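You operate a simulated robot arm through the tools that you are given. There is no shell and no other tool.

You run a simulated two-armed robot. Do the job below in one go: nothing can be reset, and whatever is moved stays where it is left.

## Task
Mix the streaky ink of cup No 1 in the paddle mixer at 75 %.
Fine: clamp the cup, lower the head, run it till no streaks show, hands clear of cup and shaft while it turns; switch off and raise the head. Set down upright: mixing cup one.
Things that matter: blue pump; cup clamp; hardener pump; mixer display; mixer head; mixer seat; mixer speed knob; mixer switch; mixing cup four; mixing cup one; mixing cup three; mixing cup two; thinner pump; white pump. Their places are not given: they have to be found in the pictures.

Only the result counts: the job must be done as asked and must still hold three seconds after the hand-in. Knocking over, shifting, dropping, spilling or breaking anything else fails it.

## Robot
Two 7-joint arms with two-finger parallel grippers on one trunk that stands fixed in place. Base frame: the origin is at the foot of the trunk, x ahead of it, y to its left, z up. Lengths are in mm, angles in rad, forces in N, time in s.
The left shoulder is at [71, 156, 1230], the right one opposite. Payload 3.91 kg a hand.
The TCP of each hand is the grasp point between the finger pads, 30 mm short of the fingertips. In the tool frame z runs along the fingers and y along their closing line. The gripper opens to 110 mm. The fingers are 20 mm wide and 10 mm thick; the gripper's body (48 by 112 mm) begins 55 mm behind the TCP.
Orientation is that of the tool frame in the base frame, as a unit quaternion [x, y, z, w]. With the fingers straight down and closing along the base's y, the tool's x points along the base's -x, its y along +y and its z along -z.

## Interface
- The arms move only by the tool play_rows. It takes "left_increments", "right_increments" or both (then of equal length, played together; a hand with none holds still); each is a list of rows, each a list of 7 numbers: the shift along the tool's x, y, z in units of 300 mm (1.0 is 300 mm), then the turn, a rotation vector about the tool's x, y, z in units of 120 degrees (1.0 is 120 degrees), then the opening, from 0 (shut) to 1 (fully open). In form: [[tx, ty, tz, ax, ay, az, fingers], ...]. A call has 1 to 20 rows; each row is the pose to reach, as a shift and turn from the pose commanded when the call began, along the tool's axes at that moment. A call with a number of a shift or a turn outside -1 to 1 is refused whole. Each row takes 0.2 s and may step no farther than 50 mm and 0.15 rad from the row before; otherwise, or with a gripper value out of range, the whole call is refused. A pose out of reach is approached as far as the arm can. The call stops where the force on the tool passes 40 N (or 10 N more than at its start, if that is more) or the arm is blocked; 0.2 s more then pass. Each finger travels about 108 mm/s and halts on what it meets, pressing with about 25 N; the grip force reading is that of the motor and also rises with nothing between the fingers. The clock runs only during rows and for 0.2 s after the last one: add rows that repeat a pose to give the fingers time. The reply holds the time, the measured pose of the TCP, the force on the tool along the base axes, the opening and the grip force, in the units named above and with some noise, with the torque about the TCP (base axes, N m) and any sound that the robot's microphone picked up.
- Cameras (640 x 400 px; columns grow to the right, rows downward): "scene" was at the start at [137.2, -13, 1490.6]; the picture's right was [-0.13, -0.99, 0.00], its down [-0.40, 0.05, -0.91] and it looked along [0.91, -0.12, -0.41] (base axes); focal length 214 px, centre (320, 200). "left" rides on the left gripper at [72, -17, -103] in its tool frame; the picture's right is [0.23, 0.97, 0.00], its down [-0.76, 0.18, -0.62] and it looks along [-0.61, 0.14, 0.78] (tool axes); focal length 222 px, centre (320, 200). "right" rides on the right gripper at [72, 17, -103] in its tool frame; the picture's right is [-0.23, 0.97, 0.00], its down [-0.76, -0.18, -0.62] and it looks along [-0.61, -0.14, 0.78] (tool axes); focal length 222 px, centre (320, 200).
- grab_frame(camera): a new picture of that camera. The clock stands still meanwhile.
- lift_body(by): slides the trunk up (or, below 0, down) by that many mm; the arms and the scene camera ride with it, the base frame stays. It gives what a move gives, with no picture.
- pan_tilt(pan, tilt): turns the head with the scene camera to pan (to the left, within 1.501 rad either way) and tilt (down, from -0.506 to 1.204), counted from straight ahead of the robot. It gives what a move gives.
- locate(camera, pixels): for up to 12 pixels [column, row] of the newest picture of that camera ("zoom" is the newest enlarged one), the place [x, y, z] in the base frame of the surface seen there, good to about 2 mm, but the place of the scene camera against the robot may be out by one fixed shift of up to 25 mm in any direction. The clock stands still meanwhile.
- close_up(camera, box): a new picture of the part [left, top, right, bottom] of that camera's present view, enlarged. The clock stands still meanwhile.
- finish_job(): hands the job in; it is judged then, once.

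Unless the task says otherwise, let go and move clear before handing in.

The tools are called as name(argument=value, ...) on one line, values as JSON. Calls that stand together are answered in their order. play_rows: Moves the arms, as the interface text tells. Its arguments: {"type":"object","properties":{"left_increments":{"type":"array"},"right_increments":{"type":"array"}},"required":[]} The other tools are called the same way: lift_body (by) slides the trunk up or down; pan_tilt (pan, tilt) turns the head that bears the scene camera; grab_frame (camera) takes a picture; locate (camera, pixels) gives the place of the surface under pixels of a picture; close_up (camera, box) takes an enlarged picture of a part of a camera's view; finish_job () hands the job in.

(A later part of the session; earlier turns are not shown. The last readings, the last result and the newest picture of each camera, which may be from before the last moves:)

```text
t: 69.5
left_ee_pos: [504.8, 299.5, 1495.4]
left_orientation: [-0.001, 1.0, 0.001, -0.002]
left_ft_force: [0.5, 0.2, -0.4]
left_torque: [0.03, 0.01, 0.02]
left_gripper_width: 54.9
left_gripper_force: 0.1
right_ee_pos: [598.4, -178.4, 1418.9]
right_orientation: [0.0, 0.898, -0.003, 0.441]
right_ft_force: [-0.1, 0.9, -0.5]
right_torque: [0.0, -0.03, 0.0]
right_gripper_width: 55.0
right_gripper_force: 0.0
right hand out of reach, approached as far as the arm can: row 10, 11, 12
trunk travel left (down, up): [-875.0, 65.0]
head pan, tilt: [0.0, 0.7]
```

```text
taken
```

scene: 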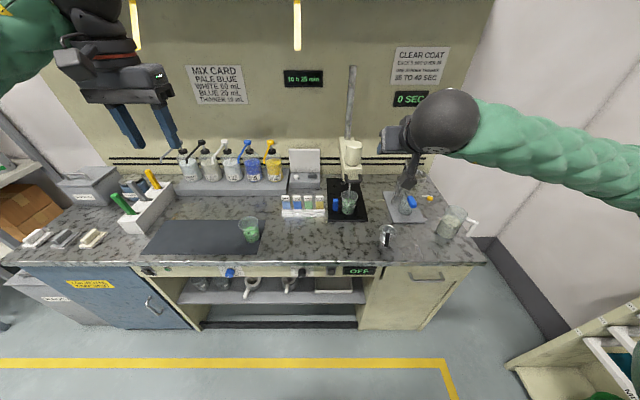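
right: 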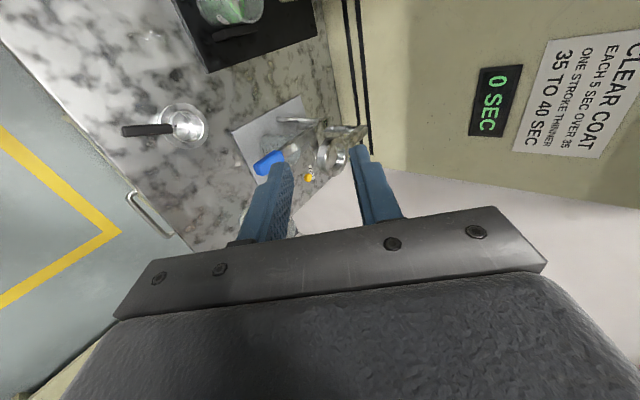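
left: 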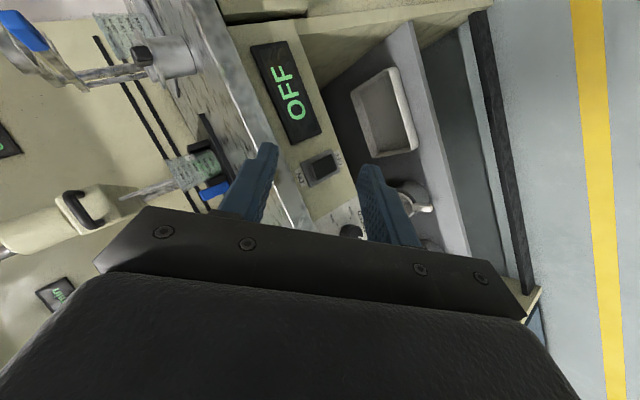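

Good posture. Descend toward the panel in front of the counter, first half.

play_rows(right_increments=[[0.095, 0.054, 0.068, 0, 0, 0, 0.5], [0.19, 0.108, 0.137, 0, 0, 0, 0.5], [0.285, 0.162, 0.205, 0, 0, 0, 0.5], [0.38, 0.217, 0.273, 0, 0, 0, 0.5], [0.475, 0.271, 0.341, 0, 0, 0, 0.5], [0.57, 0.325, 0.41, 0, 0, 0, 0.5], [0.665, 0.379, 0.478, 0, 0, 0, 0.5], [0.76, 0.433, 0.546, 0, 0, 0, 0.5]])

grab_frame(camera="scene")

```text
t: 71.3
left_ee_pos: [504.9, 300.9, 1494.9]
left_orientation: [0.0, 1.0, 0.001, -0.002]
left_ft_force: [0.6, 1.0, -0.8]
left_torque: [-0.02, 0.02, -0.01]
left_gripper_width: 55.0
left_gripper_force: 0.0
right_ee_pos: [588.5, -49.5, 1140.1]
right_orientation: [0.0, 0.897, -0.001, 0.442]
right_ft_force: [-0.7, -0.2, -0.6]
right_torque: [-0.02, -0.03, -0.02]
right_gripper_width: 55.1
right_gripper_force: 0.1
right hand out of reach, approached as far as the arm can: row 1, 2, 3
trunk travel left (down, up): [-875.0, 65.0]
head pan, tilt: [0.0, 0.7]
```

```text
taken
```

scene: 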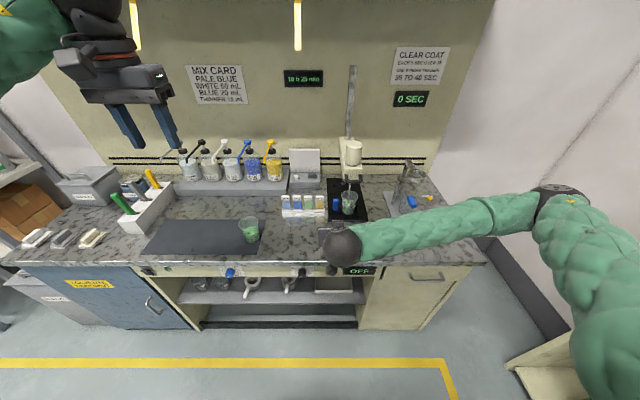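

play_rows(right_increments=[[0.1, 0.054, 0.072, 0, 0, 0, 0.5], [0.199, 0.109, 0.145, 0, 0, 0, 0.5], [0.299, 0.163, 0.217, 0, 0, 0, 0.5], [0.398, 0.217, 0.29, 0, 0, 0, 0.5], [0.498, 0.272, 0.362, 0, 0, 0, 0.5], [0.597, 0.326, 0.435, 0, 0, 0, 0.5], [0.697, 0.381, 0.508, 0, 0, 0, 0.5], [0.796, 0.435, 0.58, 0, 0, 0, 0.5]])

grab_frame(camera="scene")

grab_frame(camera="right")

```text
t: 73.1
left_ee_pos: [505.1, 301.0, 1494.2]
left_orientation: [-0.001, 1.0, 0.0, -0.001]
left_ft_force: [-0.2, 0.1, 0.2]
left_torque: [-0.02, 0.02, -0.02]
left_gripper_width: 55.0
left_gripper_force: 0.0
right_ee_pos: [581.1, 79.1, 842.9]
right_orientation: [0.001, 0.897, -0.002, 0.442]
right_ft_force: [-0.6, 0.5, 0.2]
right_torque: [0.01, 0.01, 0.02]
right_gripper_width: 55.1
right_gripper_force: 0.0
trunk travel left (down, up): [-875.0, 65.0]
head pan, tilt: [0.0, 0.7]
```

```text
taken
```

scene: 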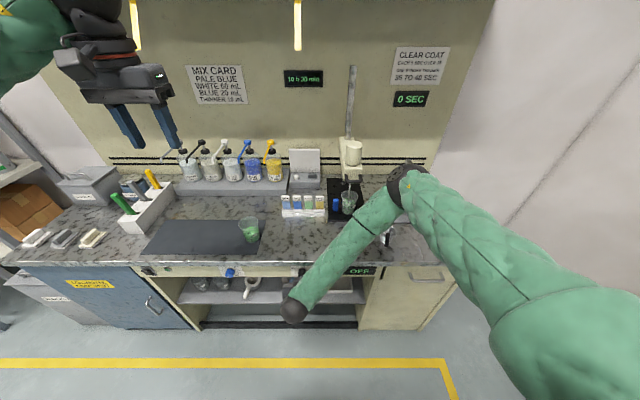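

```text
taken
```

right: 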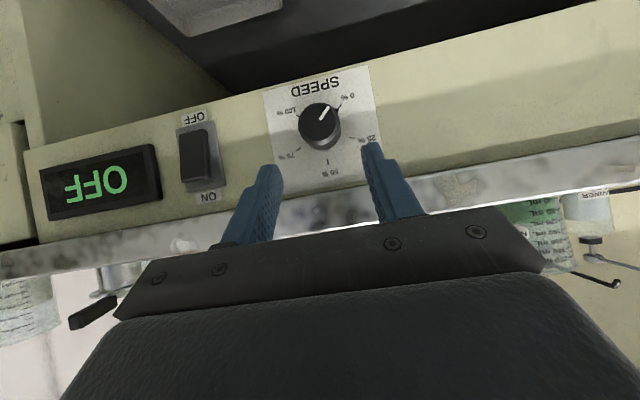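

The hand is well placed in front of the knob (knob at (320,125) between the fingers), but the elbow swung forward; checking its clearance.

locate(camera="scene", pixels=[[405, 180], [415, 195], [380, 220], [350, 255], [320, 280], [294, 308], [450, 215], [350, 205], [500, 250]])

close_up(camera="right", box=[250, 80, 410, 180])

locate(camera="zoom", pixels=[[280, 170], [265, 160], [300, 130], [320, 110], [215, 190], [355, 150], [270, 110], [280, 240], [310, 325], [385, 75]])

```text
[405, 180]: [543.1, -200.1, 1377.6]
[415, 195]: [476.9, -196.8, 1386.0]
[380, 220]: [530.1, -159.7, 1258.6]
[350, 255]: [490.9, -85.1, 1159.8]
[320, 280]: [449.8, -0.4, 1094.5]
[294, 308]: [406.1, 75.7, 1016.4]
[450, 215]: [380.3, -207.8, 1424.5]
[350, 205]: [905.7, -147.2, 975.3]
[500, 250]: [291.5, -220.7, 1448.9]
```

```text
4.00 times, centred on (330, 130) of right
```

zoom: 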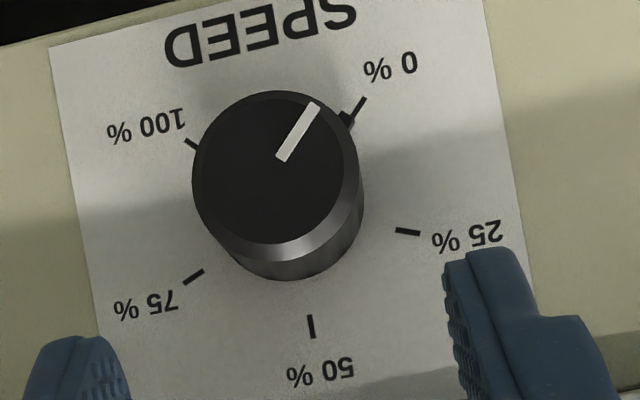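

```text
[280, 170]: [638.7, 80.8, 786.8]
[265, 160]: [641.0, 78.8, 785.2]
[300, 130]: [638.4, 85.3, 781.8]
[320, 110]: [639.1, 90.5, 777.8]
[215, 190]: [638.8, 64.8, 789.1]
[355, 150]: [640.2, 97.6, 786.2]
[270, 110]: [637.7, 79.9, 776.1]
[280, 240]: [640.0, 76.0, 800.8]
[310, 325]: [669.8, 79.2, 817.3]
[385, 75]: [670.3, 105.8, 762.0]
```

Knob face centre is (639, 80.5, 787.5), elbow at (543, −200, 1378) is clear of everything. I'll test at standoff whether the hand can roll +45° about the knob axis.

play_rows(right_increments=[[0.0066, -0.0154, 0.0083, -0.0329, 0, 0.0423, 0.5], [0.0131, -0.0309, 0.0166, -0.0657, 0, 0.0846, 0.5], [0.0197, -0.0463, 0.0249, -0.0986, 0, 0.1269, 0.5], [0.0263, -0.0617, 0.0331, -0.1314, 0, 0.1691, 0.5], [0.0329, -0.0771, 0.0414, -0.1643, 0, 0.2114, 0.5], [0.0394, -0.0926, 0.0497, -0.1971, 0, 0.2537, 0.5], [0.046, -0.108, 0.058, -0.23, 0, 0.296, 0.5]])

grab_frame(camera="right")

```text
t: 74.7
left_ee_pos: [503.7, 300.5, 1496.2]
left_orientation: [0.0, 1.0, 0.0, -0.001]
left_ft_force: [0.0, 0.5, -0.5]
left_torque: [0.0, 0.03, 0.01]
left_gripper_width: 54.8
left_gripper_force: 0.0
right_ee_pos: [571.8, 196.6, 931.1]
right_orientation: [0.206, 0.847, 0.268, 0.411]
right_ft_force: [-0.2, -0.2, 0.4]
right_torque: [-0.02, 0.01, -0.01]
right_gripper_width: 55.2
right_gripper_force: 0.1
right hand out of reach, approached as far as the arm can: row 2, 3, 4, 5, 6, 7
trunk travel left (down, up): [-875.0, 65.0]
head pan, tilt: [0.0, 0.7]
```

```text
taken
```

right: 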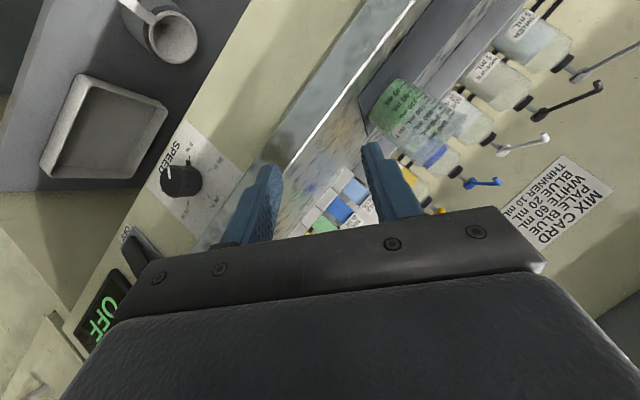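

The +45° roll at this shallow pitch ran out of the arm's range and drifted to (572, 197, 931), in free air. A steeper hand (about 58° nose-down) should be much more comfortable and still fit in front of the counter edge, so I'll go there.

play_rows(right_increments=[[-0.0154, -0.0607, 0.0006, 0.028, 0.0226, -0.038, 0.5], [-0.0309, -0.1214, 0.0011, 0.056, 0.0451, -0.076, 0.5], [-0.0463, -0.1821, 0.0017, 0.084, 0.0677, -0.114, 0.5], [-0.0617, -0.2429, 0.0023, 0.112, 0.0903, -0.152, 0.5], [-0.0771, -0.3036, 0.0029, 0.14, 0.1129, -0.19, 0.5], [-0.0926, -0.3643, 0.0034, 0.168, 0.1354, -0.228, 0.5], [-0.108, -0.425, 0.004, 0.196, 0.158, -0.266, 0.5]])

grab_frame(camera="right")

grab_frame(camera="scene")

```text
t: 76.3
left_ee_pos: [504.6, 299.1, 1495.0]
left_orientation: [-0.001, 1.0, 0.001, -0.003]
left_ft_force: [0.1, -0.2, -0.8]
left_torque: [0.0, -0.02, -0.02]
left_gripper_width: 55.2
left_gripper_force: 0.1
right_ee_pos: [576.4, 79.6, 872.2]
right_orientation: [-0.001, 0.961, 0.0, 0.275]
right_ft_force: [0.3, -0.7, 0.0]
right_torque: [-0.01, 0.01, -0.04]
right_gripper_width: 54.9
right_gripper_force: 0.0
trunk travel left (down, up): [-875.0, 65.0]
head pan, tilt: [0.0, 0.7]
```

```text
taken
```

right: 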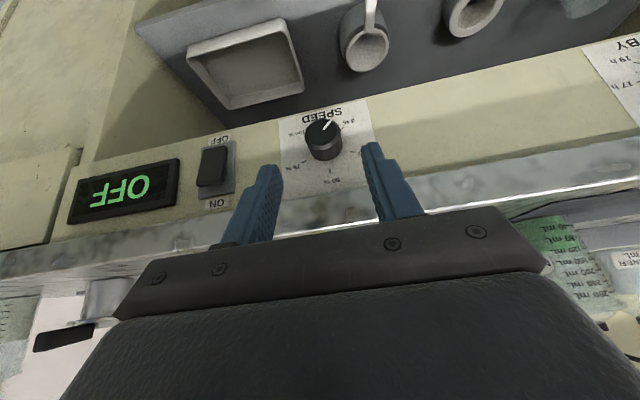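

```text
taken
```

scene: 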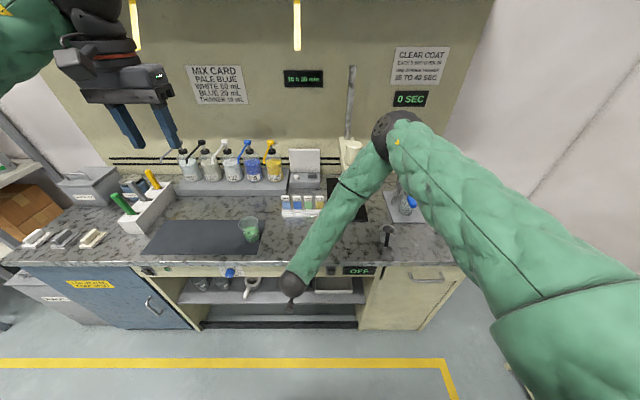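

Comfortable pose reached. Testing a +30° roll about the panel-normal axis here.

play_rows(right_increments=[[0, 0, 0, -0.053, 0, 0.033, 0.5], [0, 0, 0, -0.106, 0, 0.066, 0.5], [0, 0, 0, -0.159, 0, 0.099, 0.5], [0, 0, 0, -0.212, 0, 0.1325, 0.5]])

```text
t: 77.3
left_ee_pos: [505.3, 300.5, 1495.4]
left_orientation: [-0.001, 1.0, 0.001, -0.001]
left_ft_force: [0.3, -0.1, 0.4]
left_torque: [0.02, 0.01, 0.01]
left_gripper_width: 54.8
left_gripper_force: 0.0
right_ee_pos: [578.0, 80.3, 873.9]
right_orientation: [0.044, 0.948, 0.157, 0.272]
right_ft_force: [-0.1, 0.3, 0.1]
right_torque: [0.01, -0.01, -0.02]
right_gripper_width: 54.8
right_gripper_force: 0.0
right hand out of reach, approached as far as the arm can: row 3, 4
trunk travel left (down, up): [-875.0, 65.0]
head pan, tilt: [0.0, 0.7]
```

Only about +19° is available that way. Now testing the other direction (−60°).

play_rows(right_increments=[[0, 0, 0, 0.053, 0, -0.033, 0.5], [0, 0, 0, 0.106, 0, -0.066, 0.5], [0, 0, 0, 0.159, 0, -0.099, 0.5], [0, 0, 0, 0.212, 0, -0.1325, 0.5], [0, 0, 0, 0.265, 0, -0.166, 0.5], [0, 0, 0, 0.318, 0, -0.199, 0.5], [0, 0, 0, 0.371, 0, -0.232, 0.5], [0, 0, 0, 0.4235, 0, -0.265, 0.5]])

grab_frame(camera="scene")

```text
t: 79.1
left_ee_pos: [505.9, 300.9, 1495.4]
left_orientation: [-0.001, 1.0, 0.002, -0.001]
left_ft_force: [-0.4, 0.1, -0.7]
left_torque: [0.0, 0.03, 0.0]
left_gripper_width: 55.1
left_gripper_force: 0.2
right_ee_pos: [578.2, 80.8, 873.9]
right_orientation: [-0.099, 0.899, -0.34, 0.258]
right_ft_force: [-0.6, 0.6, -0.3]
right_torque: [0.04, 0.01, -0.01]
right_gripper_width: 54.9
right_gripper_force: 0.1
trunk travel left (down, up): [-875.0, 65.0]
head pan, tilt: [0.0, 0.7]
```

```text
taken
```

scene: 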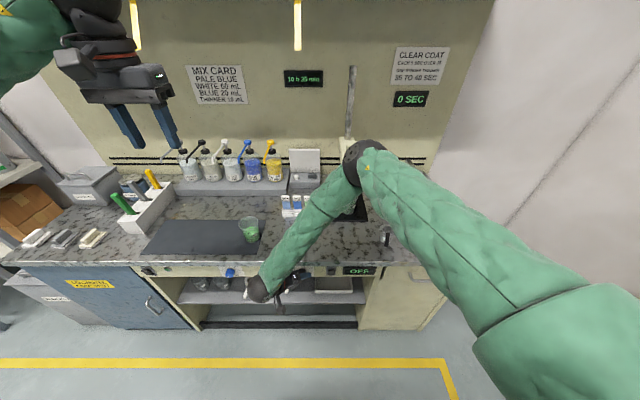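

The negative direction works without any limit. Try 40° more.

play_rows(right_increments=[[0, 0, 0, 0.047, 0, -0.0295, 0.5], [0, 0, 0, 0.094, 0, -0.059, 0.5], [0, 0, 0, 0.141, 0, -0.0885, 0.5], [0, 0, 0, 0.188, 0, -0.118, 0.5], [0, 0, 0, 0.235, 0, -0.1475, 0.5], [0, 0, 0, 0.282, 0, -0.177, 0.5]])

grab_frame(camera="scene")

grab_frame(camera="right")

```text
t: 80.5
left_ee_pos: [504.8, 299.8, 1495.7]
left_orientation: [-0.001, 1.0, 0.001, -0.001]
left_ft_force: [0.4, -0.7, 0.7]
left_torque: [-0.01, 0.0, 0.03]
left_gripper_width: 55.1
left_gripper_force: 0.1
right_ee_pos: [578.8, 81.0, 873.4]
right_orientation: [-0.175, 0.751, -0.6, 0.214]
right_ft_force: [-0.1, 0.7, 0.6]
right_torque: [0.0, 0.01, -0.01]
right_gripper_width: 55.2
right_gripper_force: 0.2
right hand out of reach, approached as far as the arm can: row 6
trunk travel left (down, up): [-875.0, 65.0]
head pan, tilt: [0.0, 0.7]
```

```text
taken
```

scene: 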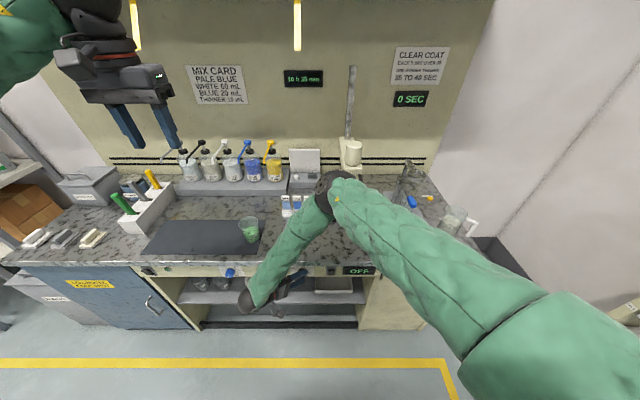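

```text
taken
```

right: 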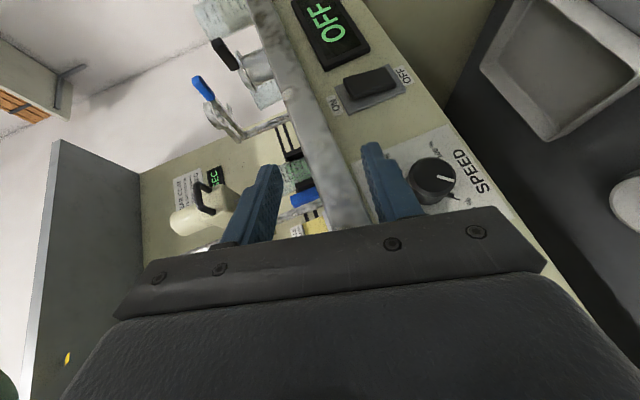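

φ range at this pitch is about −77°…+18°, enough for strokes of ~66°. I'll go to the standoff at φ=−62°, left-above the knob, before gripping.

play_rows(right_increments=[[-0.039, 0.056, -0.016, -0.027, 0, 0.017, 0.5], [-0.078, 0.112, -0.032, -0.054, 0, 0.034, 0.5], [-0.118, 0.167, -0.048, -0.082, 0, 0.051, 0.5], [-0.157, 0.223, -0.064, -0.109, 0, 0.068, 0.5]])

grab_frame(camera="right")

grab_frame(camera="scene")

```text
t: 81.5
left_ee_pos: [504.3, 301.1, 1494.7]
left_orientation: [-0.001, 1.0, 0.001, -0.001]
left_ft_force: [-0.5, 0.6, -0.7]
left_torque: [0.01, -0.02, 0.0]
left_gripper_width: 54.9
left_gripper_force: 0.1
right_ee_pos: [608.3, 135.5, 817.8]
right_orientation: [-0.145, 0.825, -0.494, 0.234]
right_ft_force: [-0.9, -0.4, -0.2]
right_torque: [-0.03, 0.01, 0.05]
right_gripper_width: 54.8
right_gripper_force: 0.0
trunk travel left (down, up): [-875.0, 65.0]
head pan, tilt: [0.0, 0.7]
```

```text
taken
```

right: 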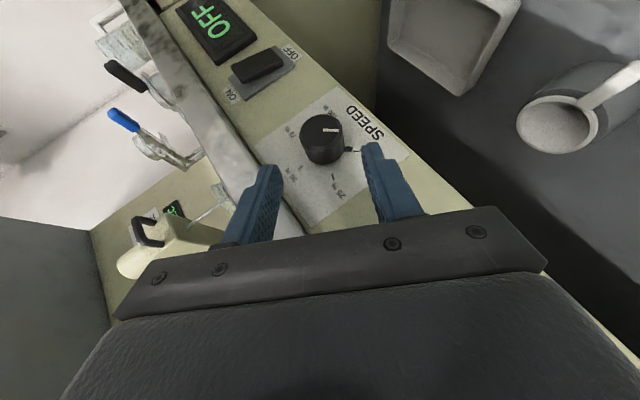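

```text
taken
```

scene: 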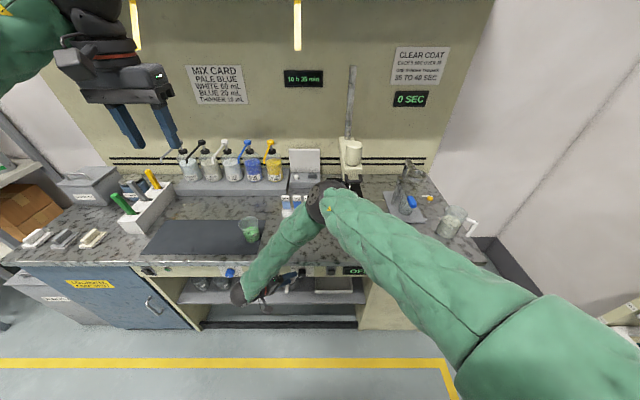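

The knob sits nicely between the fingers along the approach axis. Moving in 59 mm.

play_rows(right_increments=[[0, 0, 0.06, 0, 0, 0, 0.5], [0, 0, 0.12, 0, 0, 0, 0.5], [0, 0, 0.17, 0, 0, 0, 0.5], [0, 0, 0.197, 0, 0, 0, 0.5], [0, 0, 0.197, 0, 0, 0, 0.5]])

grab_frame(camera="right")

```text
t: 82.7
left_ee_pos: [504.0, 299.6, 1494.7]
left_orientation: [0.0, 1.0, 0.001, -0.001]
left_ft_force: [-0.4, -0.5, 1.2]
left_torque: [0.01, 0.0, 0.01]
left_gripper_width: 55.1
left_gripper_force: 0.1
right_ee_pos: [639.9, 91.3, 793.7]
right_orientation: [-0.145, 0.825, -0.494, 0.234]
right_ft_force: [0.6, -0.2, -0.8]
right_torque: [0.02, 0.01, -0.02]
right_gripper_width: 55.1
right_gripper_force: 0.1
trunk travel left (down, up): [-875.0, 65.0]
head pan, tilt: [0.0, 0.7]
```

```text
taken
```

right: 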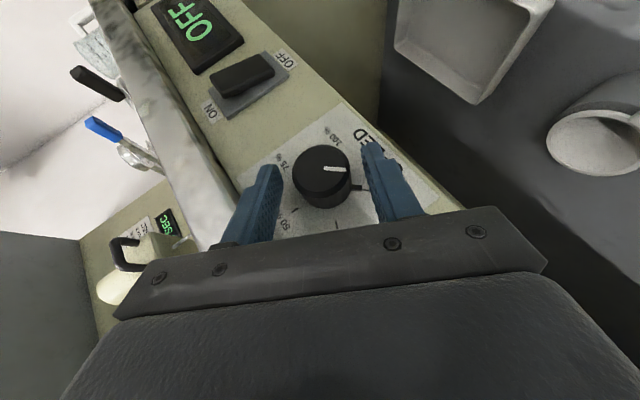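

Knob centred between the fingers. Closing on it.

play_rows(right_increments=[[0, 0, 0, 0, 0, 0, 0.4], [0, 0, 0, 0, 0, 0, 0.3], [0, 0, 0, 0, 0, 0, 0.2], [0, 0, 0, 0, 0, 0, 0.2]])

grab_frame(camera="right")

```text
t: 83.7
left_ee_pos: [505.9, 301.1, 1494.3]
left_orientation: [-0.001, 1.0, 0.001, -0.001]
left_ft_force: [0.3, -0.2, 0.1]
left_torque: [-0.04, 0.01, -0.01]
left_gripper_width: 54.9
left_gripper_force: 0.0
right_ee_pos: [640.4, 91.8, 792.9]
right_orientation: [-0.144, 0.825, -0.495, 0.233]
right_ft_force: [-0.6, 5.1, -15.7]
right_torque: [0.2, -0.82, -0.34]
right_gripper_width: 35.7
right_gripper_force: 45.0
trunk travel left (down, up): [-875.0, 65.0]
head pan, tilt: [0.0, 0.7]
```

```text
taken
```

right: 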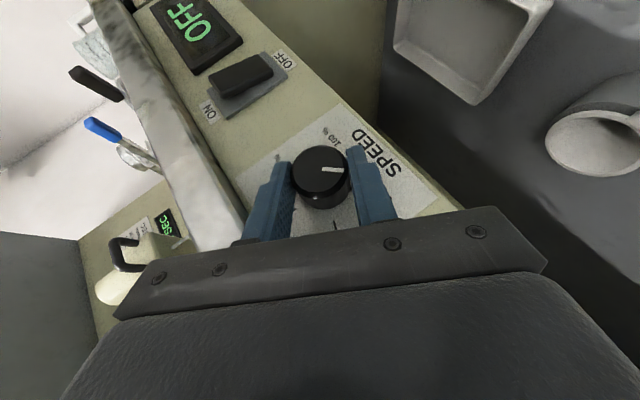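

Gripped at 35.7 mm. Now turn clockwise about the knob axis: first 33°.

play_rows(right_increments=[[0.0001, -0.0047, 0.0001, -0.0468, -0.0003, 0.029, 0.2], [0.0005, -0.0094, 0.0007, -0.0935, -0.0006, 0.058, 0.2], [0.0012, -0.014, 0.0017, -0.1403, -0.0009, 0.087, 0.2], [0.0021, -0.0183, 0.0032, -0.187, -0.0012, 0.116, 0.2], [0.0033, -0.0225, 0.0051, -0.2338, -0.0015, 0.145, 0.2]])

grab_frame(camera="right")

```text
t: 84.9
left_ee_pos: [504.5, 300.6, 1495.4]
left_orientation: [0.0, 1.0, 0.002, -0.001]
left_ft_force: [-0.9, -0.2, -0.3]
left_torque: [0.05, -0.01, -0.02]
left_gripper_width: 55.0
left_gripper_force: 0.0
right_ee_pos: [639.7, 86.2, 798.2]
right_orientation: [-0.072, 0.931, -0.238, 0.266]
right_ft_force: [5.5, 3.3, -1.6]
right_torque: [0.06, -0.7, -0.64]
right_gripper_width: 35.8
right_gripper_force: 44.8
trunk travel left (down, up): [-875.0, 65.0]
head pan, tilt: [0.0, 0.7]
```

```text
taken
```

right: 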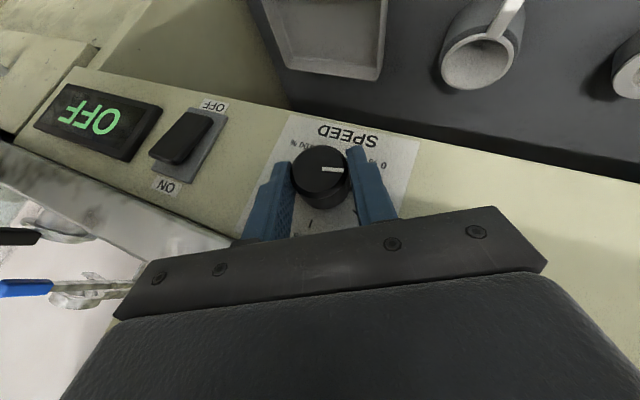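

The pointer turns with the fingers. Continue another 33°.

play_rows(right_increments=[[0.0001, -0.0047, 0.0001, -0.0468, -0.0003, 0.029, 0.2], [0.0005, -0.0094, 0.0007, -0.0935, -0.0006, 0.058, 0.2], [0.0012, -0.014, 0.0017, -0.1403, -0.0009, 0.087, 0.2], [0.0021, -0.0183, 0.0032, -0.187, -0.0012, 0.116, 0.2], [0.0033, -0.0225, 0.0051, -0.2338, -0.0015, 0.145, 0.2]])

grab_frame(camera="right")

```text
t: 86.1
left_ee_pos: [503.8, 299.7, 1495.3]
left_orientation: [-0.001, 1.0, 0.001, -0.001]
left_ft_force: [-0.2, 0.1, 0.1]
left_torque: [-0.01, 0.02, -0.01]
left_gripper_width: 55.2
left_gripper_force: 0.1
right_ee_pos: [641.8, 78.2, 800.4]
right_orientation: [0.006, 0.961, 0.036, 0.273]
right_ft_force: [9.8, -4.5, 7.7]
right_torque: [-0.01, 0.43, -1.19]
right_gripper_width: 36.0
right_gripper_force: 44.9
trunk travel left (down, up): [-875.0, 65.0]
head pan, tilt: [0.0, 0.7]
```

```text
taken
```

right: 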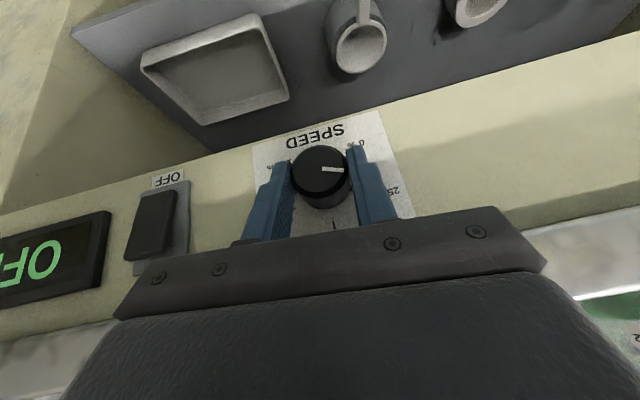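

The knob has turned ~66°. I'll open the fingers and swing them back −66° around the knob for the second stroke.

play_rows(right_increments=[[0, 0, 0, 0, 0, 0, 0.4], [0, 0, 0, 0, 0, 0, 0.5], [0, 0, 0, 0, 0, 0, 0.5]])

play_rows(right_increments=[[0.0001, 0.0047, 0.0001, 0.0468, 0.0003, -0.029, 0.5], [0.0005, 0.0094, 0.0007, 0.0935, 0.0006, -0.058, 0.5], [0.0012, 0.014, 0.0017, 0.1403, 0.0009, -0.087, 0.5], [0.0021, 0.0183, 0.0032, 0.187, 0.0012, -0.116, 0.5], [0.0033, 0.0225, 0.0051, 0.2338, 0.0015, -0.145, 0.5], [0.0048, 0.0264, 0.0074, 0.2805, 0.0018, -0.174, 0.5], [0.0064, 0.0299, 0.01, 0.3273, 0.0021, -0.203, 0.5], [0.0083, 0.0331, 0.013, 0.374, 0.0024, -0.232, 0.5], [0.0104, 0.0358, 0.0162, 0.4208, 0.0027, -0.261, 0.5], [0.0125, 0.0381, 0.0198, 0.4675, 0.003, -0.29, 0.5]])

grab_frame(camera="right")

```text
t: 86.9
left_ee_pos: [504.3, 300.8, 1494.7]
left_orientation: [-0.001, 1.0, 0.001, -0.001]
left_ft_force: [-0.1, 0.3, 0.3]
left_torque: [0.0, 0.0, -0.01]
left_gripper_width: 54.9
left_gripper_force: 0.1
right_ee_pos: [639.0, 80.2, 800.1]
right_orientation: [0.005, 0.961, 0.035, 0.274]
right_ft_force: [0.0, -0.2, -0.3]
right_torque: [-0.02, -0.04, -0.05]
right_gripper_width: 55.1
right_gripper_force: 0.1
trunk travel left (down, up): [-875.0, 65.0]
head pan, tilt: [0.0, 0.7]
```

```text
t: 89.1
left_ee_pos: [505.5, 301.7, 1495.8]
left_orientation: [0.0, 1.0, 0.001, -0.002]
left_ft_force: [-0.1, -0.4, 0.8]
left_torque: [0.0, -0.01, -0.02]
left_gripper_width: 55.2
left_gripper_force: 0.1
right_ee_pos: [638.3, 91.4, 794.2]
right_orientation: [-0.147, 0.824, -0.495, 0.234]
right_ft_force: [0.9, 0.6, -0.4]
right_torque: [0.0, 0.02, 0.0]
right_gripper_width: 54.8
right_gripper_force: 0.1
trunk travel left (down, up): [-875.0, 65.0]
head pan, tilt: [0.0, 0.7]
```

```text
taken
```

right: 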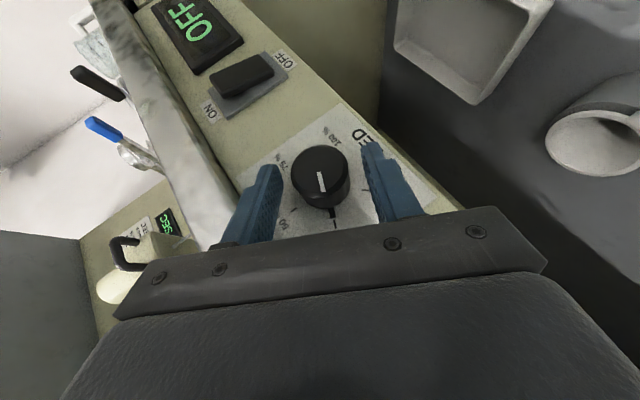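

The pointer's nub now lines up near the 25 % tick (333,213). Second stroke: grip and turn 66°.

play_rows(right_increments=[[0, 0, 0, 0, 0, 0, 0.4], [0, 0, 0, 0, 0, 0, 0.3], [0, 0, 0, 0, 0, 0, 0.2], [0, 0, 0, 0, 0, 0, 0.2], [0.0001, -0.0047, 0.0001, -0.0468, -0.0003, 0.029, 0.2], [0.0005, -0.0094, 0.0007, -0.0935, -0.0006, 0.058, 0.2], [0.0012, -0.014, 0.0017, -0.1403, -0.0009, 0.087, 0.2], [0.0021, -0.0183, 0.0032, -0.187, -0.0012, 0.116, 0.2], [0.0033, -0.0225, 0.0051, -0.2338, -0.0015, 0.145, 0.2], [0.0048, -0.0264, 0.0074, -0.2805, -0.0018, 0.174, 0.2], [0.0064, -0.0299, 0.01, -0.3273, -0.0021, 0.203, 0.2], [0.0083, -0.0331, 0.013, -0.374, -0.0024, 0.232, 0.2], [0.0104, -0.0358, 0.0162, -0.4208, -0.0027, 0.261, 0.2], [0.0125, -0.0381, 0.0198, -0.4675, -0.003, 0.29, 0.2]])

grab_frame(camera="right")

```text
t: 92.1
left_ee_pos: [504.2, 296.8, 1496.9]
left_orientation: [-0.002, 1.0, 0.002, -0.002]
left_ft_force: [-0.6, 0.6, -0.5]
left_torque: [0.01, 0.0, -0.01]
left_gripper_width: 55.2
left_gripper_force: 0.0
right_ee_pos: [639.8, 78.8, 800.7]
right_orientation: [0.007, 0.961, 0.036, 0.275]
right_ft_force: [-0.2, -15.6, 9.0]
right_torque: [-0.18, 0.13, -1.48]
right_gripper_width: 35.6
right_gripper_force: 44.9
trunk travel left (down, up): [-875.0, 65.0]
head pan, tilt: [0.0, 0.7]
```

```text
taken
```

right: 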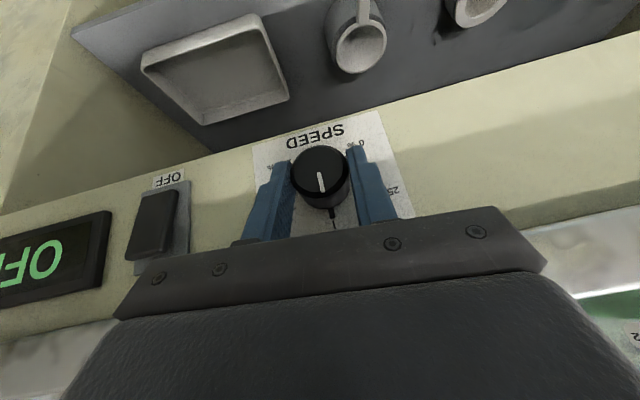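

Pointer now by the 50 % tick. Opening and swinging back for the third stroke.

play_rows(right_increments=[[0, 0, 0, 0, 0, 0, 0.4], [0, 0, 0, 0, 0, 0, 0.5], [0, 0, 0, 0, 0, 0, 0.5]])

close_up(camera="right", box=[240, 120, 400, 220])

locate(camera="zoom", pixels=[[315, 215], [328, 285], [318, 240], [320, 200], [390, 320], [372, 380]])

play_rows(right_increments=[[0.0001, 0.0047, 0.0001, 0.0468, 0.0003, -0.029, 0.5], [0.0005, 0.0094, 0.0007, 0.0935, 0.0006, -0.058, 0.5], [0.0012, 0.014, 0.0017, 0.1403, 0.0009, -0.087, 0.5], [0.0021, 0.0183, 0.0032, 0.187, 0.0012, -0.116, 0.5], [0.0033, 0.0225, 0.0051, 0.2338, 0.0015, -0.145, 0.5], [0.0048, 0.0264, 0.0074, 0.2805, 0.0018, -0.174, 0.5], [0.0064, 0.0299, 0.01, 0.3273, 0.0021, -0.203, 0.5], [0.0083, 0.0331, 0.013, 0.374, 0.0024, -0.232, 0.5], [0.0104, 0.0358, 0.0162, 0.4208, 0.0027, -0.261, 0.5], [0.0125, 0.0381, 0.0198, 0.4675, 0.003, -0.29, 0.5]])

close_up(camera="right", box=[240, 110, 400, 230])

```text
t: 92.9
left_ee_pos: [504.8, 301.8, 1495.0]
left_orientation: [0.0, 1.0, 0.001, -0.001]
left_ft_force: [-0.4, 0.4, -0.9]
left_torque: [-0.01, 0.0, 0.01]
left_gripper_width: 55.0
left_gripper_force: 0.0
right_ee_pos: [638.8, 80.6, 800.0]
right_orientation: [0.006, 0.961, 0.035, 0.274]
right_ft_force: [0.3, -0.3, 0.9]
right_torque: [-0.03, 0.0, 0.0]
right_gripper_width: 54.8
right_gripper_force: 0.1
trunk travel left (down, up): [-875.0, 65.0]
head pan, tilt: [0.0, 0.7]
```

```text
4.00 times, centred on (320, 170) of right
```

zoom: 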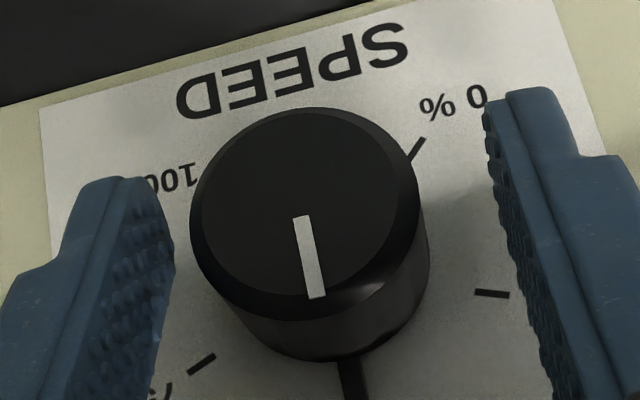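

```text
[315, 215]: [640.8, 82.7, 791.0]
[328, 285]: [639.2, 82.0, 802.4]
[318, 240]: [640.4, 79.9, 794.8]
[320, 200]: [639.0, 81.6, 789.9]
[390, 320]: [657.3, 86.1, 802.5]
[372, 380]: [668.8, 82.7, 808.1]
```

```text
t: 95.1
left_ee_pos: [504.6, 300.7, 1495.3]
left_orientation: [-0.001, 1.0, 0.001, -0.002]
left_ft_force: [0.0, 0.1, 0.0]
left_torque: [-0.01, -0.01, 0.01]
left_gripper_width: 55.2
left_gripper_force: 0.0
right_ee_pos: [640.0, 91.5, 795.0]
right_orientation: [-0.145, 0.824, -0.496, 0.235]
right_ft_force: [0.5, 1.1, -0.8]
right_torque: [0.0, 0.05, -0.02]
right_gripper_width: 54.9
right_gripper_force: 0.1
trunk travel left (down, up): [-875.0, 65.0]
head pan, tilt: [0.0, 0.7]
```

```text
3.33 times, centred on (320, 170) of right
```

zoom: 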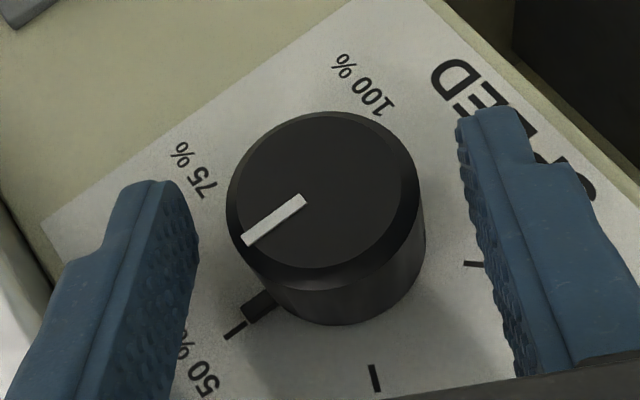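

Pointer is just about at 50 % (nub by its tick). Third stroke: grip and turn 70.5° to reach 75 %.

play_rows(right_increments=[[0, 0, 0, 0, 0, 0, 0.4], [0, 0, 0, 0, 0, 0, 0.3], [0, 0, 0, 0, 0, 0, 0.2], [0, 0, 0, 0, 0, 0, 0.2], [0.0001, -0.0047, 0.0001, -0.0468, -0.0003, 0.029, 0.2], [0.0005, -0.0094, 0.0007, -0.0935, -0.0006, 0.058, 0.2], [0.0012, -0.014, 0.0017, -0.1403, -0.0009, 0.087, 0.2], [0.0021, -0.0183, 0.0032, -0.187, -0.0012, 0.116, 0.2], [0.0033, -0.0225, 0.0051, -0.2338, -0.0015, 0.145, 0.2], [0.0048, -0.0264, 0.0074, -0.2805, -0.0018, 0.174, 0.2], [0.0064, -0.0299, 0.01, -0.3273, -0.0021, 0.203, 0.2], [0.0083, -0.0331, 0.013, -0.374, -0.0024, 0.232, 0.2], [0.0104, -0.0358, 0.0162, -0.4208, -0.0027, 0.261, 0.2], [0.0125, -0.0381, 0.0198, -0.4675, -0.003, 0.29, 0.2], [0.0141, -0.0393, 0.0223, -0.4994, -0.0029, 0.3096, 0.2]])

close_up(camera="right", box=[240, 110, 400, 230])

```text
t: 98.3
left_ee_pos: [504.2, 297.8, 1495.9]
left_orientation: [-0.001, 1.0, 0.003, -0.001]
left_ft_force: [-0.5, 0.4, -0.3]
left_torque: [0.03, -0.04, -0.01]
left_gripper_width: 54.7
left_gripper_force: 0.0
right_ee_pos: [639.8, 77.5, 801.3]
right_orientation: [0.017, 0.959, 0.074, 0.272]
right_ft_force: [-4.0, -25.3, 7.1]
right_torque: [-0.38, -1.09, -1.3]
right_gripper_width: 35.5
right_gripper_force: 45.1
trunk travel left (down, up): [-875.0, 65.0]
head pan, tilt: [0.0, 0.7]
```

```text
3.33 times, centred on (320, 170) of right
```

zoom: 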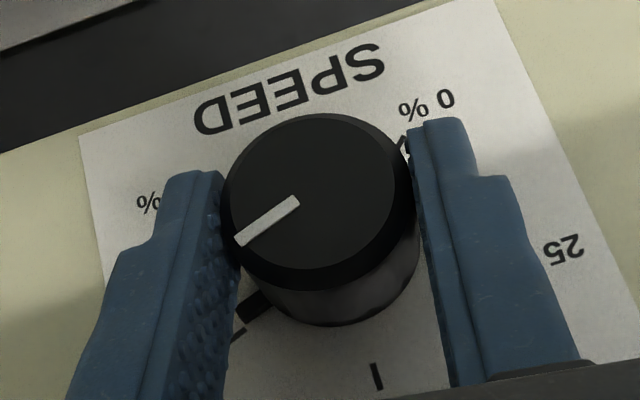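

The pointer is close to the 75 % tick. Release, back away and check precisely.

play_rows(right_increments=[[0, 0, 0, 0, 0, 0, 0.4], [0, 0, 0, 0, 0, 0, 0.5], [0, 0, 0, 0, 0, 0, 0.55], [0, 0, -0.08, 0, 0, 0, 0.55], [0, 0, -0.18, 0, 0, 0, 0.55], [0, 0, -0.28, 0, 0, 0, 0.55]])

grab_frame(camera="right")

close_up(camera="right", box=[260, 80, 388, 160])

```text
t: 99.7
left_ee_pos: [504.6, 300.3, 1495.5]
left_orientation: [-0.001, 1.0, 0.002, 0.0]
left_ft_force: [-0.1, -0.2, 0.5]
left_torque: [0.01, 0.0, 0.0]
left_gripper_width: 55.0
left_gripper_force: 0.0
right_ee_pos: [594.6, 66.3, 870.5]
right_orientation: [0.015, 0.959, 0.074, 0.273]
right_ft_force: [-0.6, 1.2, -0.3]
right_torque: [0.0, -0.01, -0.01]
right_gripper_width: 60.5
right_gripper_force: 0.1
trunk travel left (down, up): [-875.0, 65.0]
head pan, tilt: [0.0, 0.7]
```

```text
taken
```

right: 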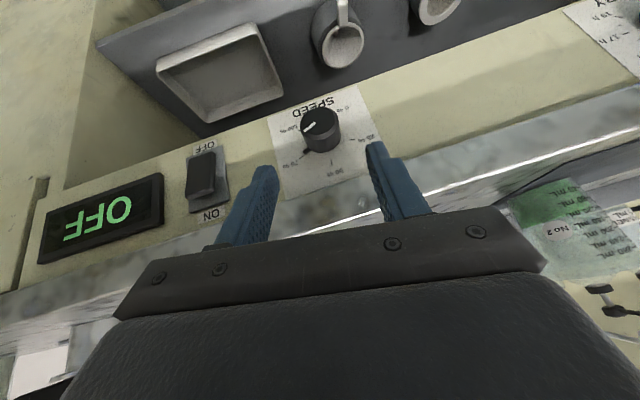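

```text
5.00 times, centred on (324, 120) of right
```

zoom: 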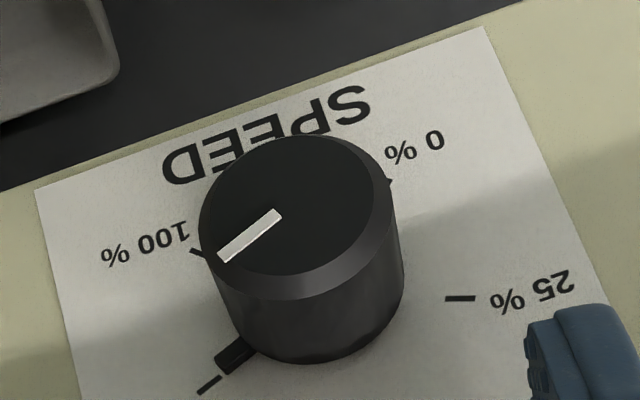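

locate(camera="zoom", pixels=[[225, 362], [243, 348], [235, 355], [209, 385], [200, 391], [218, 379], [276, 214], [224, 256], [250, 235], [290, 210], [196, 252], [460, 298]])

```text
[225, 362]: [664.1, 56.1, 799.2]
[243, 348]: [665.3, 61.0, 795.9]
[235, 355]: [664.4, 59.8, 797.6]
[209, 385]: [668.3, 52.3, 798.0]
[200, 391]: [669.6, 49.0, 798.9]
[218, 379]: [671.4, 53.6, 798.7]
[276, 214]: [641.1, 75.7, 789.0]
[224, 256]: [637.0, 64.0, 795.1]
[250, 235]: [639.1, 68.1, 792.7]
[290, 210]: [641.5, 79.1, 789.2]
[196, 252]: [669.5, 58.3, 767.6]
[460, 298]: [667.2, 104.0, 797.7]
```

Measured pointer ≈65.5° against 67.5° for 75 % (about 74.3 %). I'll make a small corrective touch of about +2.5°.

play_rows(right_increments=[[0, 0, 0.1, 0, 0, 0, 0.55], [0, 0, 0.2, 0, 0, 0, 0.55], [0, 0, 0.28, 0, 0, 0, 0.5], [0, 0, 0.28, 0, 0, 0, 0.4], [0, 0, 0.28, 0, 0, 0, 0.3], [0, 0, 0.28, 0, 0, 0, 0.2], [0, 0, 0.28, 0, 0, 0, 0.2], [0, -0.001, 0.28, -0.01, 0, 0.006, 0.2], [0, -0.002, 0.28, -0.0195, 0, 0.0121, 0.2], [0, -0.002, 0.28, -0.0195, 0, 0.0121, 0.2], [0, -0.002, 0.28, -0.0195, 0, 0.0121, 0.4], [0, -0.002, 0.28, -0.0195, 0, 0.0121, 0.55], [0, -0.002, 0.28, -0.0195, 0, 0.0121, 0.55], [0, -0.002, 0.2, -0.0195, 0, 0.0121, 0.55], [0, -0.002, 0.1, -0.0195, 0, 0.0121, 0.55], [0, 0, 0, 0, 0, 0, 0.55]])

close_up(camera="right", box=[260, 80, 388, 160])

locate(camera="zoom", pixels=[[225, 357], [243, 345], [234, 351], [209, 385], [200, 391], [218, 379], [276, 214], [224, 254], [250, 234], [230, 350], [196, 252], [460, 298]])

```text
t: 103.1
left_ee_pos: [503.4, 300.0, 1493.8]
left_orientation: [0.0, 1.0, 0.001, -0.001]
left_ft_force: [-0.1, 0.2, 0.0]
left_torque: [0.02, -0.02, 0.04]
left_gripper_width: 55.2
left_gripper_force: 0.0
right_ee_pos: [595.4, 69.2, 871.4]
right_orientation: [0.016, 0.959, 0.072, 0.272]
right_ft_force: [-0.4, 0.0, 0.2]
right_torque: [0.01, -0.01, 0.02]
right_gripper_width: 60.6
right_gripper_force: 0.1
trunk travel left (down, up): [-875.0, 65.0]
head pan, tilt: [0.0, 0.7]
```

```text
5.00 times, centred on (324, 120) of right
```

zoom: 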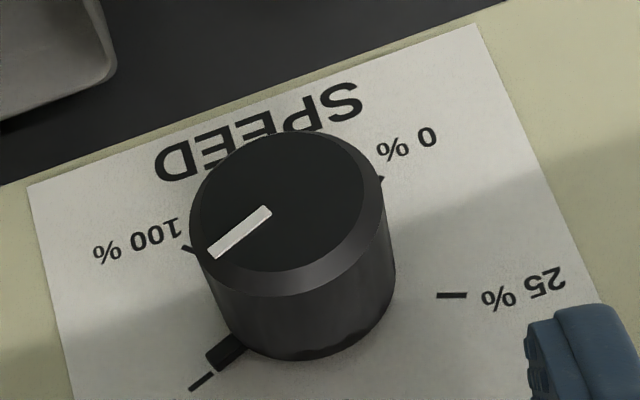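

```text
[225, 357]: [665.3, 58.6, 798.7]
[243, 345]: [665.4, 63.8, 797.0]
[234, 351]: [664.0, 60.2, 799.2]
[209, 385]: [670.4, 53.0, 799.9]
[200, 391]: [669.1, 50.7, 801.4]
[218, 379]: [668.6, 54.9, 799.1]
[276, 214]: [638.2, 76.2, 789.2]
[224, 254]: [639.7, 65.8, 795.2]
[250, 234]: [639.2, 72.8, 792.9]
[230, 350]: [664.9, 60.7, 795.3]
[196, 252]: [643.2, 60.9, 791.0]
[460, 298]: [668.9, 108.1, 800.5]
```

The knob reads about 75 % now (pointer ≈67°). Next the rocker switch: its ON (upper) side stands proud. I'll zoom to measure it.

close_up(camera="right", box=[150, 130, 262, 230])

locate(camera="zoom", pixels=[[300, 120], [310, 170], [300, 230], [270, 240], [340, 220], [290, 260], [330, 300], [250, 150], [350, 110], [300, 60], [380, 280], [300, 380]])

```text
4.00 times, centred on (206, 180) of right
```

zoom: 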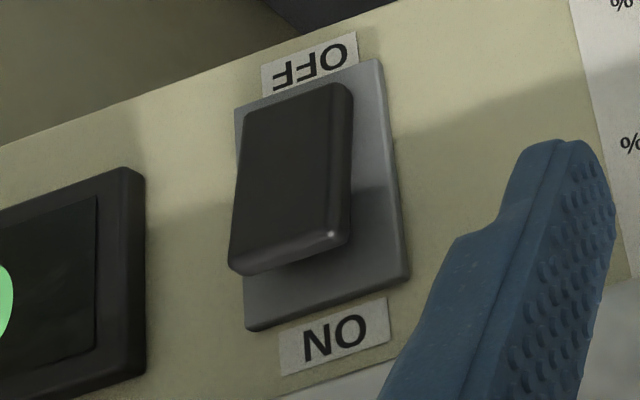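

```text
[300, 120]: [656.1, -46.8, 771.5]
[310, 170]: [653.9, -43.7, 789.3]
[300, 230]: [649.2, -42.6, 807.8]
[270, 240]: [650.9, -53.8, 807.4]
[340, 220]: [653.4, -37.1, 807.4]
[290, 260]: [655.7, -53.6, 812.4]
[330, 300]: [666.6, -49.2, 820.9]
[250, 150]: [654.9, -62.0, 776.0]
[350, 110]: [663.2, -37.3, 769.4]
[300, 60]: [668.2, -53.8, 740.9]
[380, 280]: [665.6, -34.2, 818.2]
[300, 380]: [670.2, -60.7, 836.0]
```

Rocker spans y −64…−36 (centre −49), z 766–811, its ON end proud at x≈650. I'll close the fingers, pitch to 45° and place them in front of the ON end.

play_rows(right_increments=[[0.0034, -0.101, 0.0113, 0.0145, -0.0277, -0.0102, 0.3], [0.0068, -0.2025, 0.0226, 0.0289, -0.0554, -0.0203, 0.1], [0.0103, -0.3038, 0.034, 0.0434, -0.083, -0.0305, 0], [0.0137, -0.405, 0.0453, 0.0578, -0.1107, -0.0406, 0], [0.0137, -0.405, 0.0453, 0.0578, -0.1107, -0.0406, 0]])

grab_frame(camera="right")

grab_frame(camera="scene")

```text
t: 104.3
left_ee_pos: [504.7, 299.8, 1496.1]
left_orientation: [-0.001, 1.0, 0.002, -0.001]
left_ft_force: [-0.2, -0.2, -0.3]
left_torque: [-0.03, 0.01, 0.0]
left_gripper_width: 55.0
left_gripper_force: 0.1
right_ee_pos: [602.9, -38.8, 845.1]
right_orientation: [0.002, 0.925, -0.004, 0.379]
right_ft_force: [-0.1, -0.3, -0.2]
right_torque: [-0.02, 0.0, 0.0]
right_gripper_width: 0.0
right_gripper_force: 25.0
right hand out of reach, approached as far as the arm can: row 4, 5
trunk travel left (down, up): [-875.0, 65.0]
head pan, tilt: [0.0, 0.7]
```

```text
taken
```

right: 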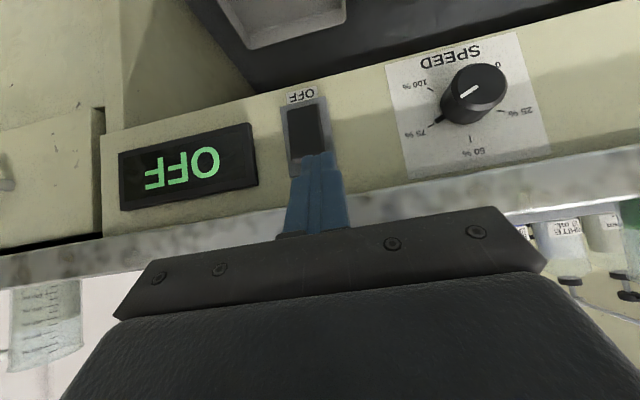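

```text
taken
```

scene: 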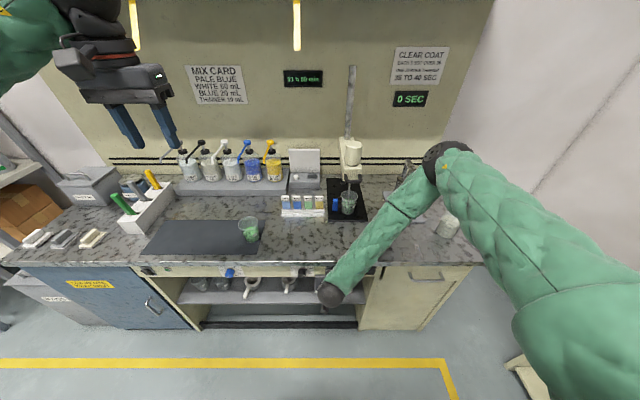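

Slightly out of reach at this pitch (y −39 instead of −49). I'll steepen to 52° and align with the rocker.

play_rows(right_increments=[[0.012, -0.005, 0.012, 0, 0.03, 0, 0], [0.035, -0.017, 0.028, 0, 0.05, 0, 0], [0.057, -0.034, 0.0447, 0, 0.055, 0, 0], [0.057, -0.034, 0.0447, 0, 0.055, 0, 0]])

grab_frame(camera="right")

```text
t: 105.3
left_ee_pos: [505.0, 300.2, 1495.5]
left_orientation: [-0.001, 1.0, 0.001, -0.001]
left_ft_force: [0.7, 0.6, -0.3]
left_torque: [0.01, 0.03, -0.02]
left_gripper_width: 54.9
left_gripper_force: 0.0
right_ee_pos: [600.6, -47.6, 824.0]
right_orientation: [0.0, 0.944, 0.001, 0.33]
right_ft_force: [0.6, -0.3, -0.2]
right_torque: [-0.04, 0.01, 0.01]
right_gripper_width: 0.0
right_gripper_force: 24.8
trunk travel left (down, up): [-875.0, 65.0]
head pan, tilt: [0.0, 0.7]
```

```text
taken
```

right: 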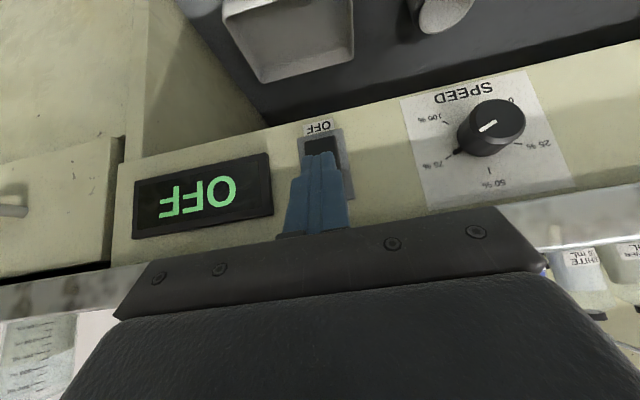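

Fingertips are lined up on the rocker's ON end, hands clear of the mixer. Before switching on, one more look at cup, clamp and paddle.

close_up(camera="scene", box=[280, 130, 400, 230])

```text
4.00 times, centred on (340, 180) of scene
```

zoom: 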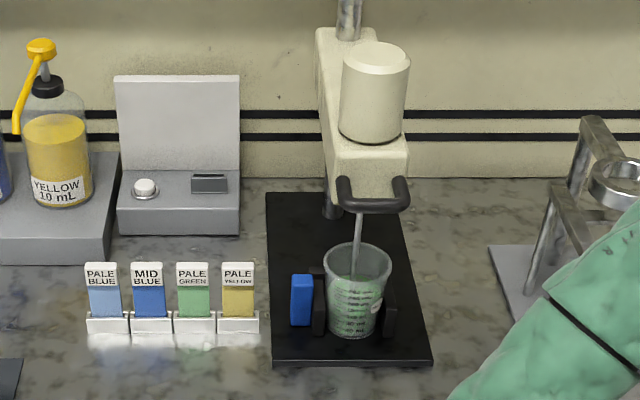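

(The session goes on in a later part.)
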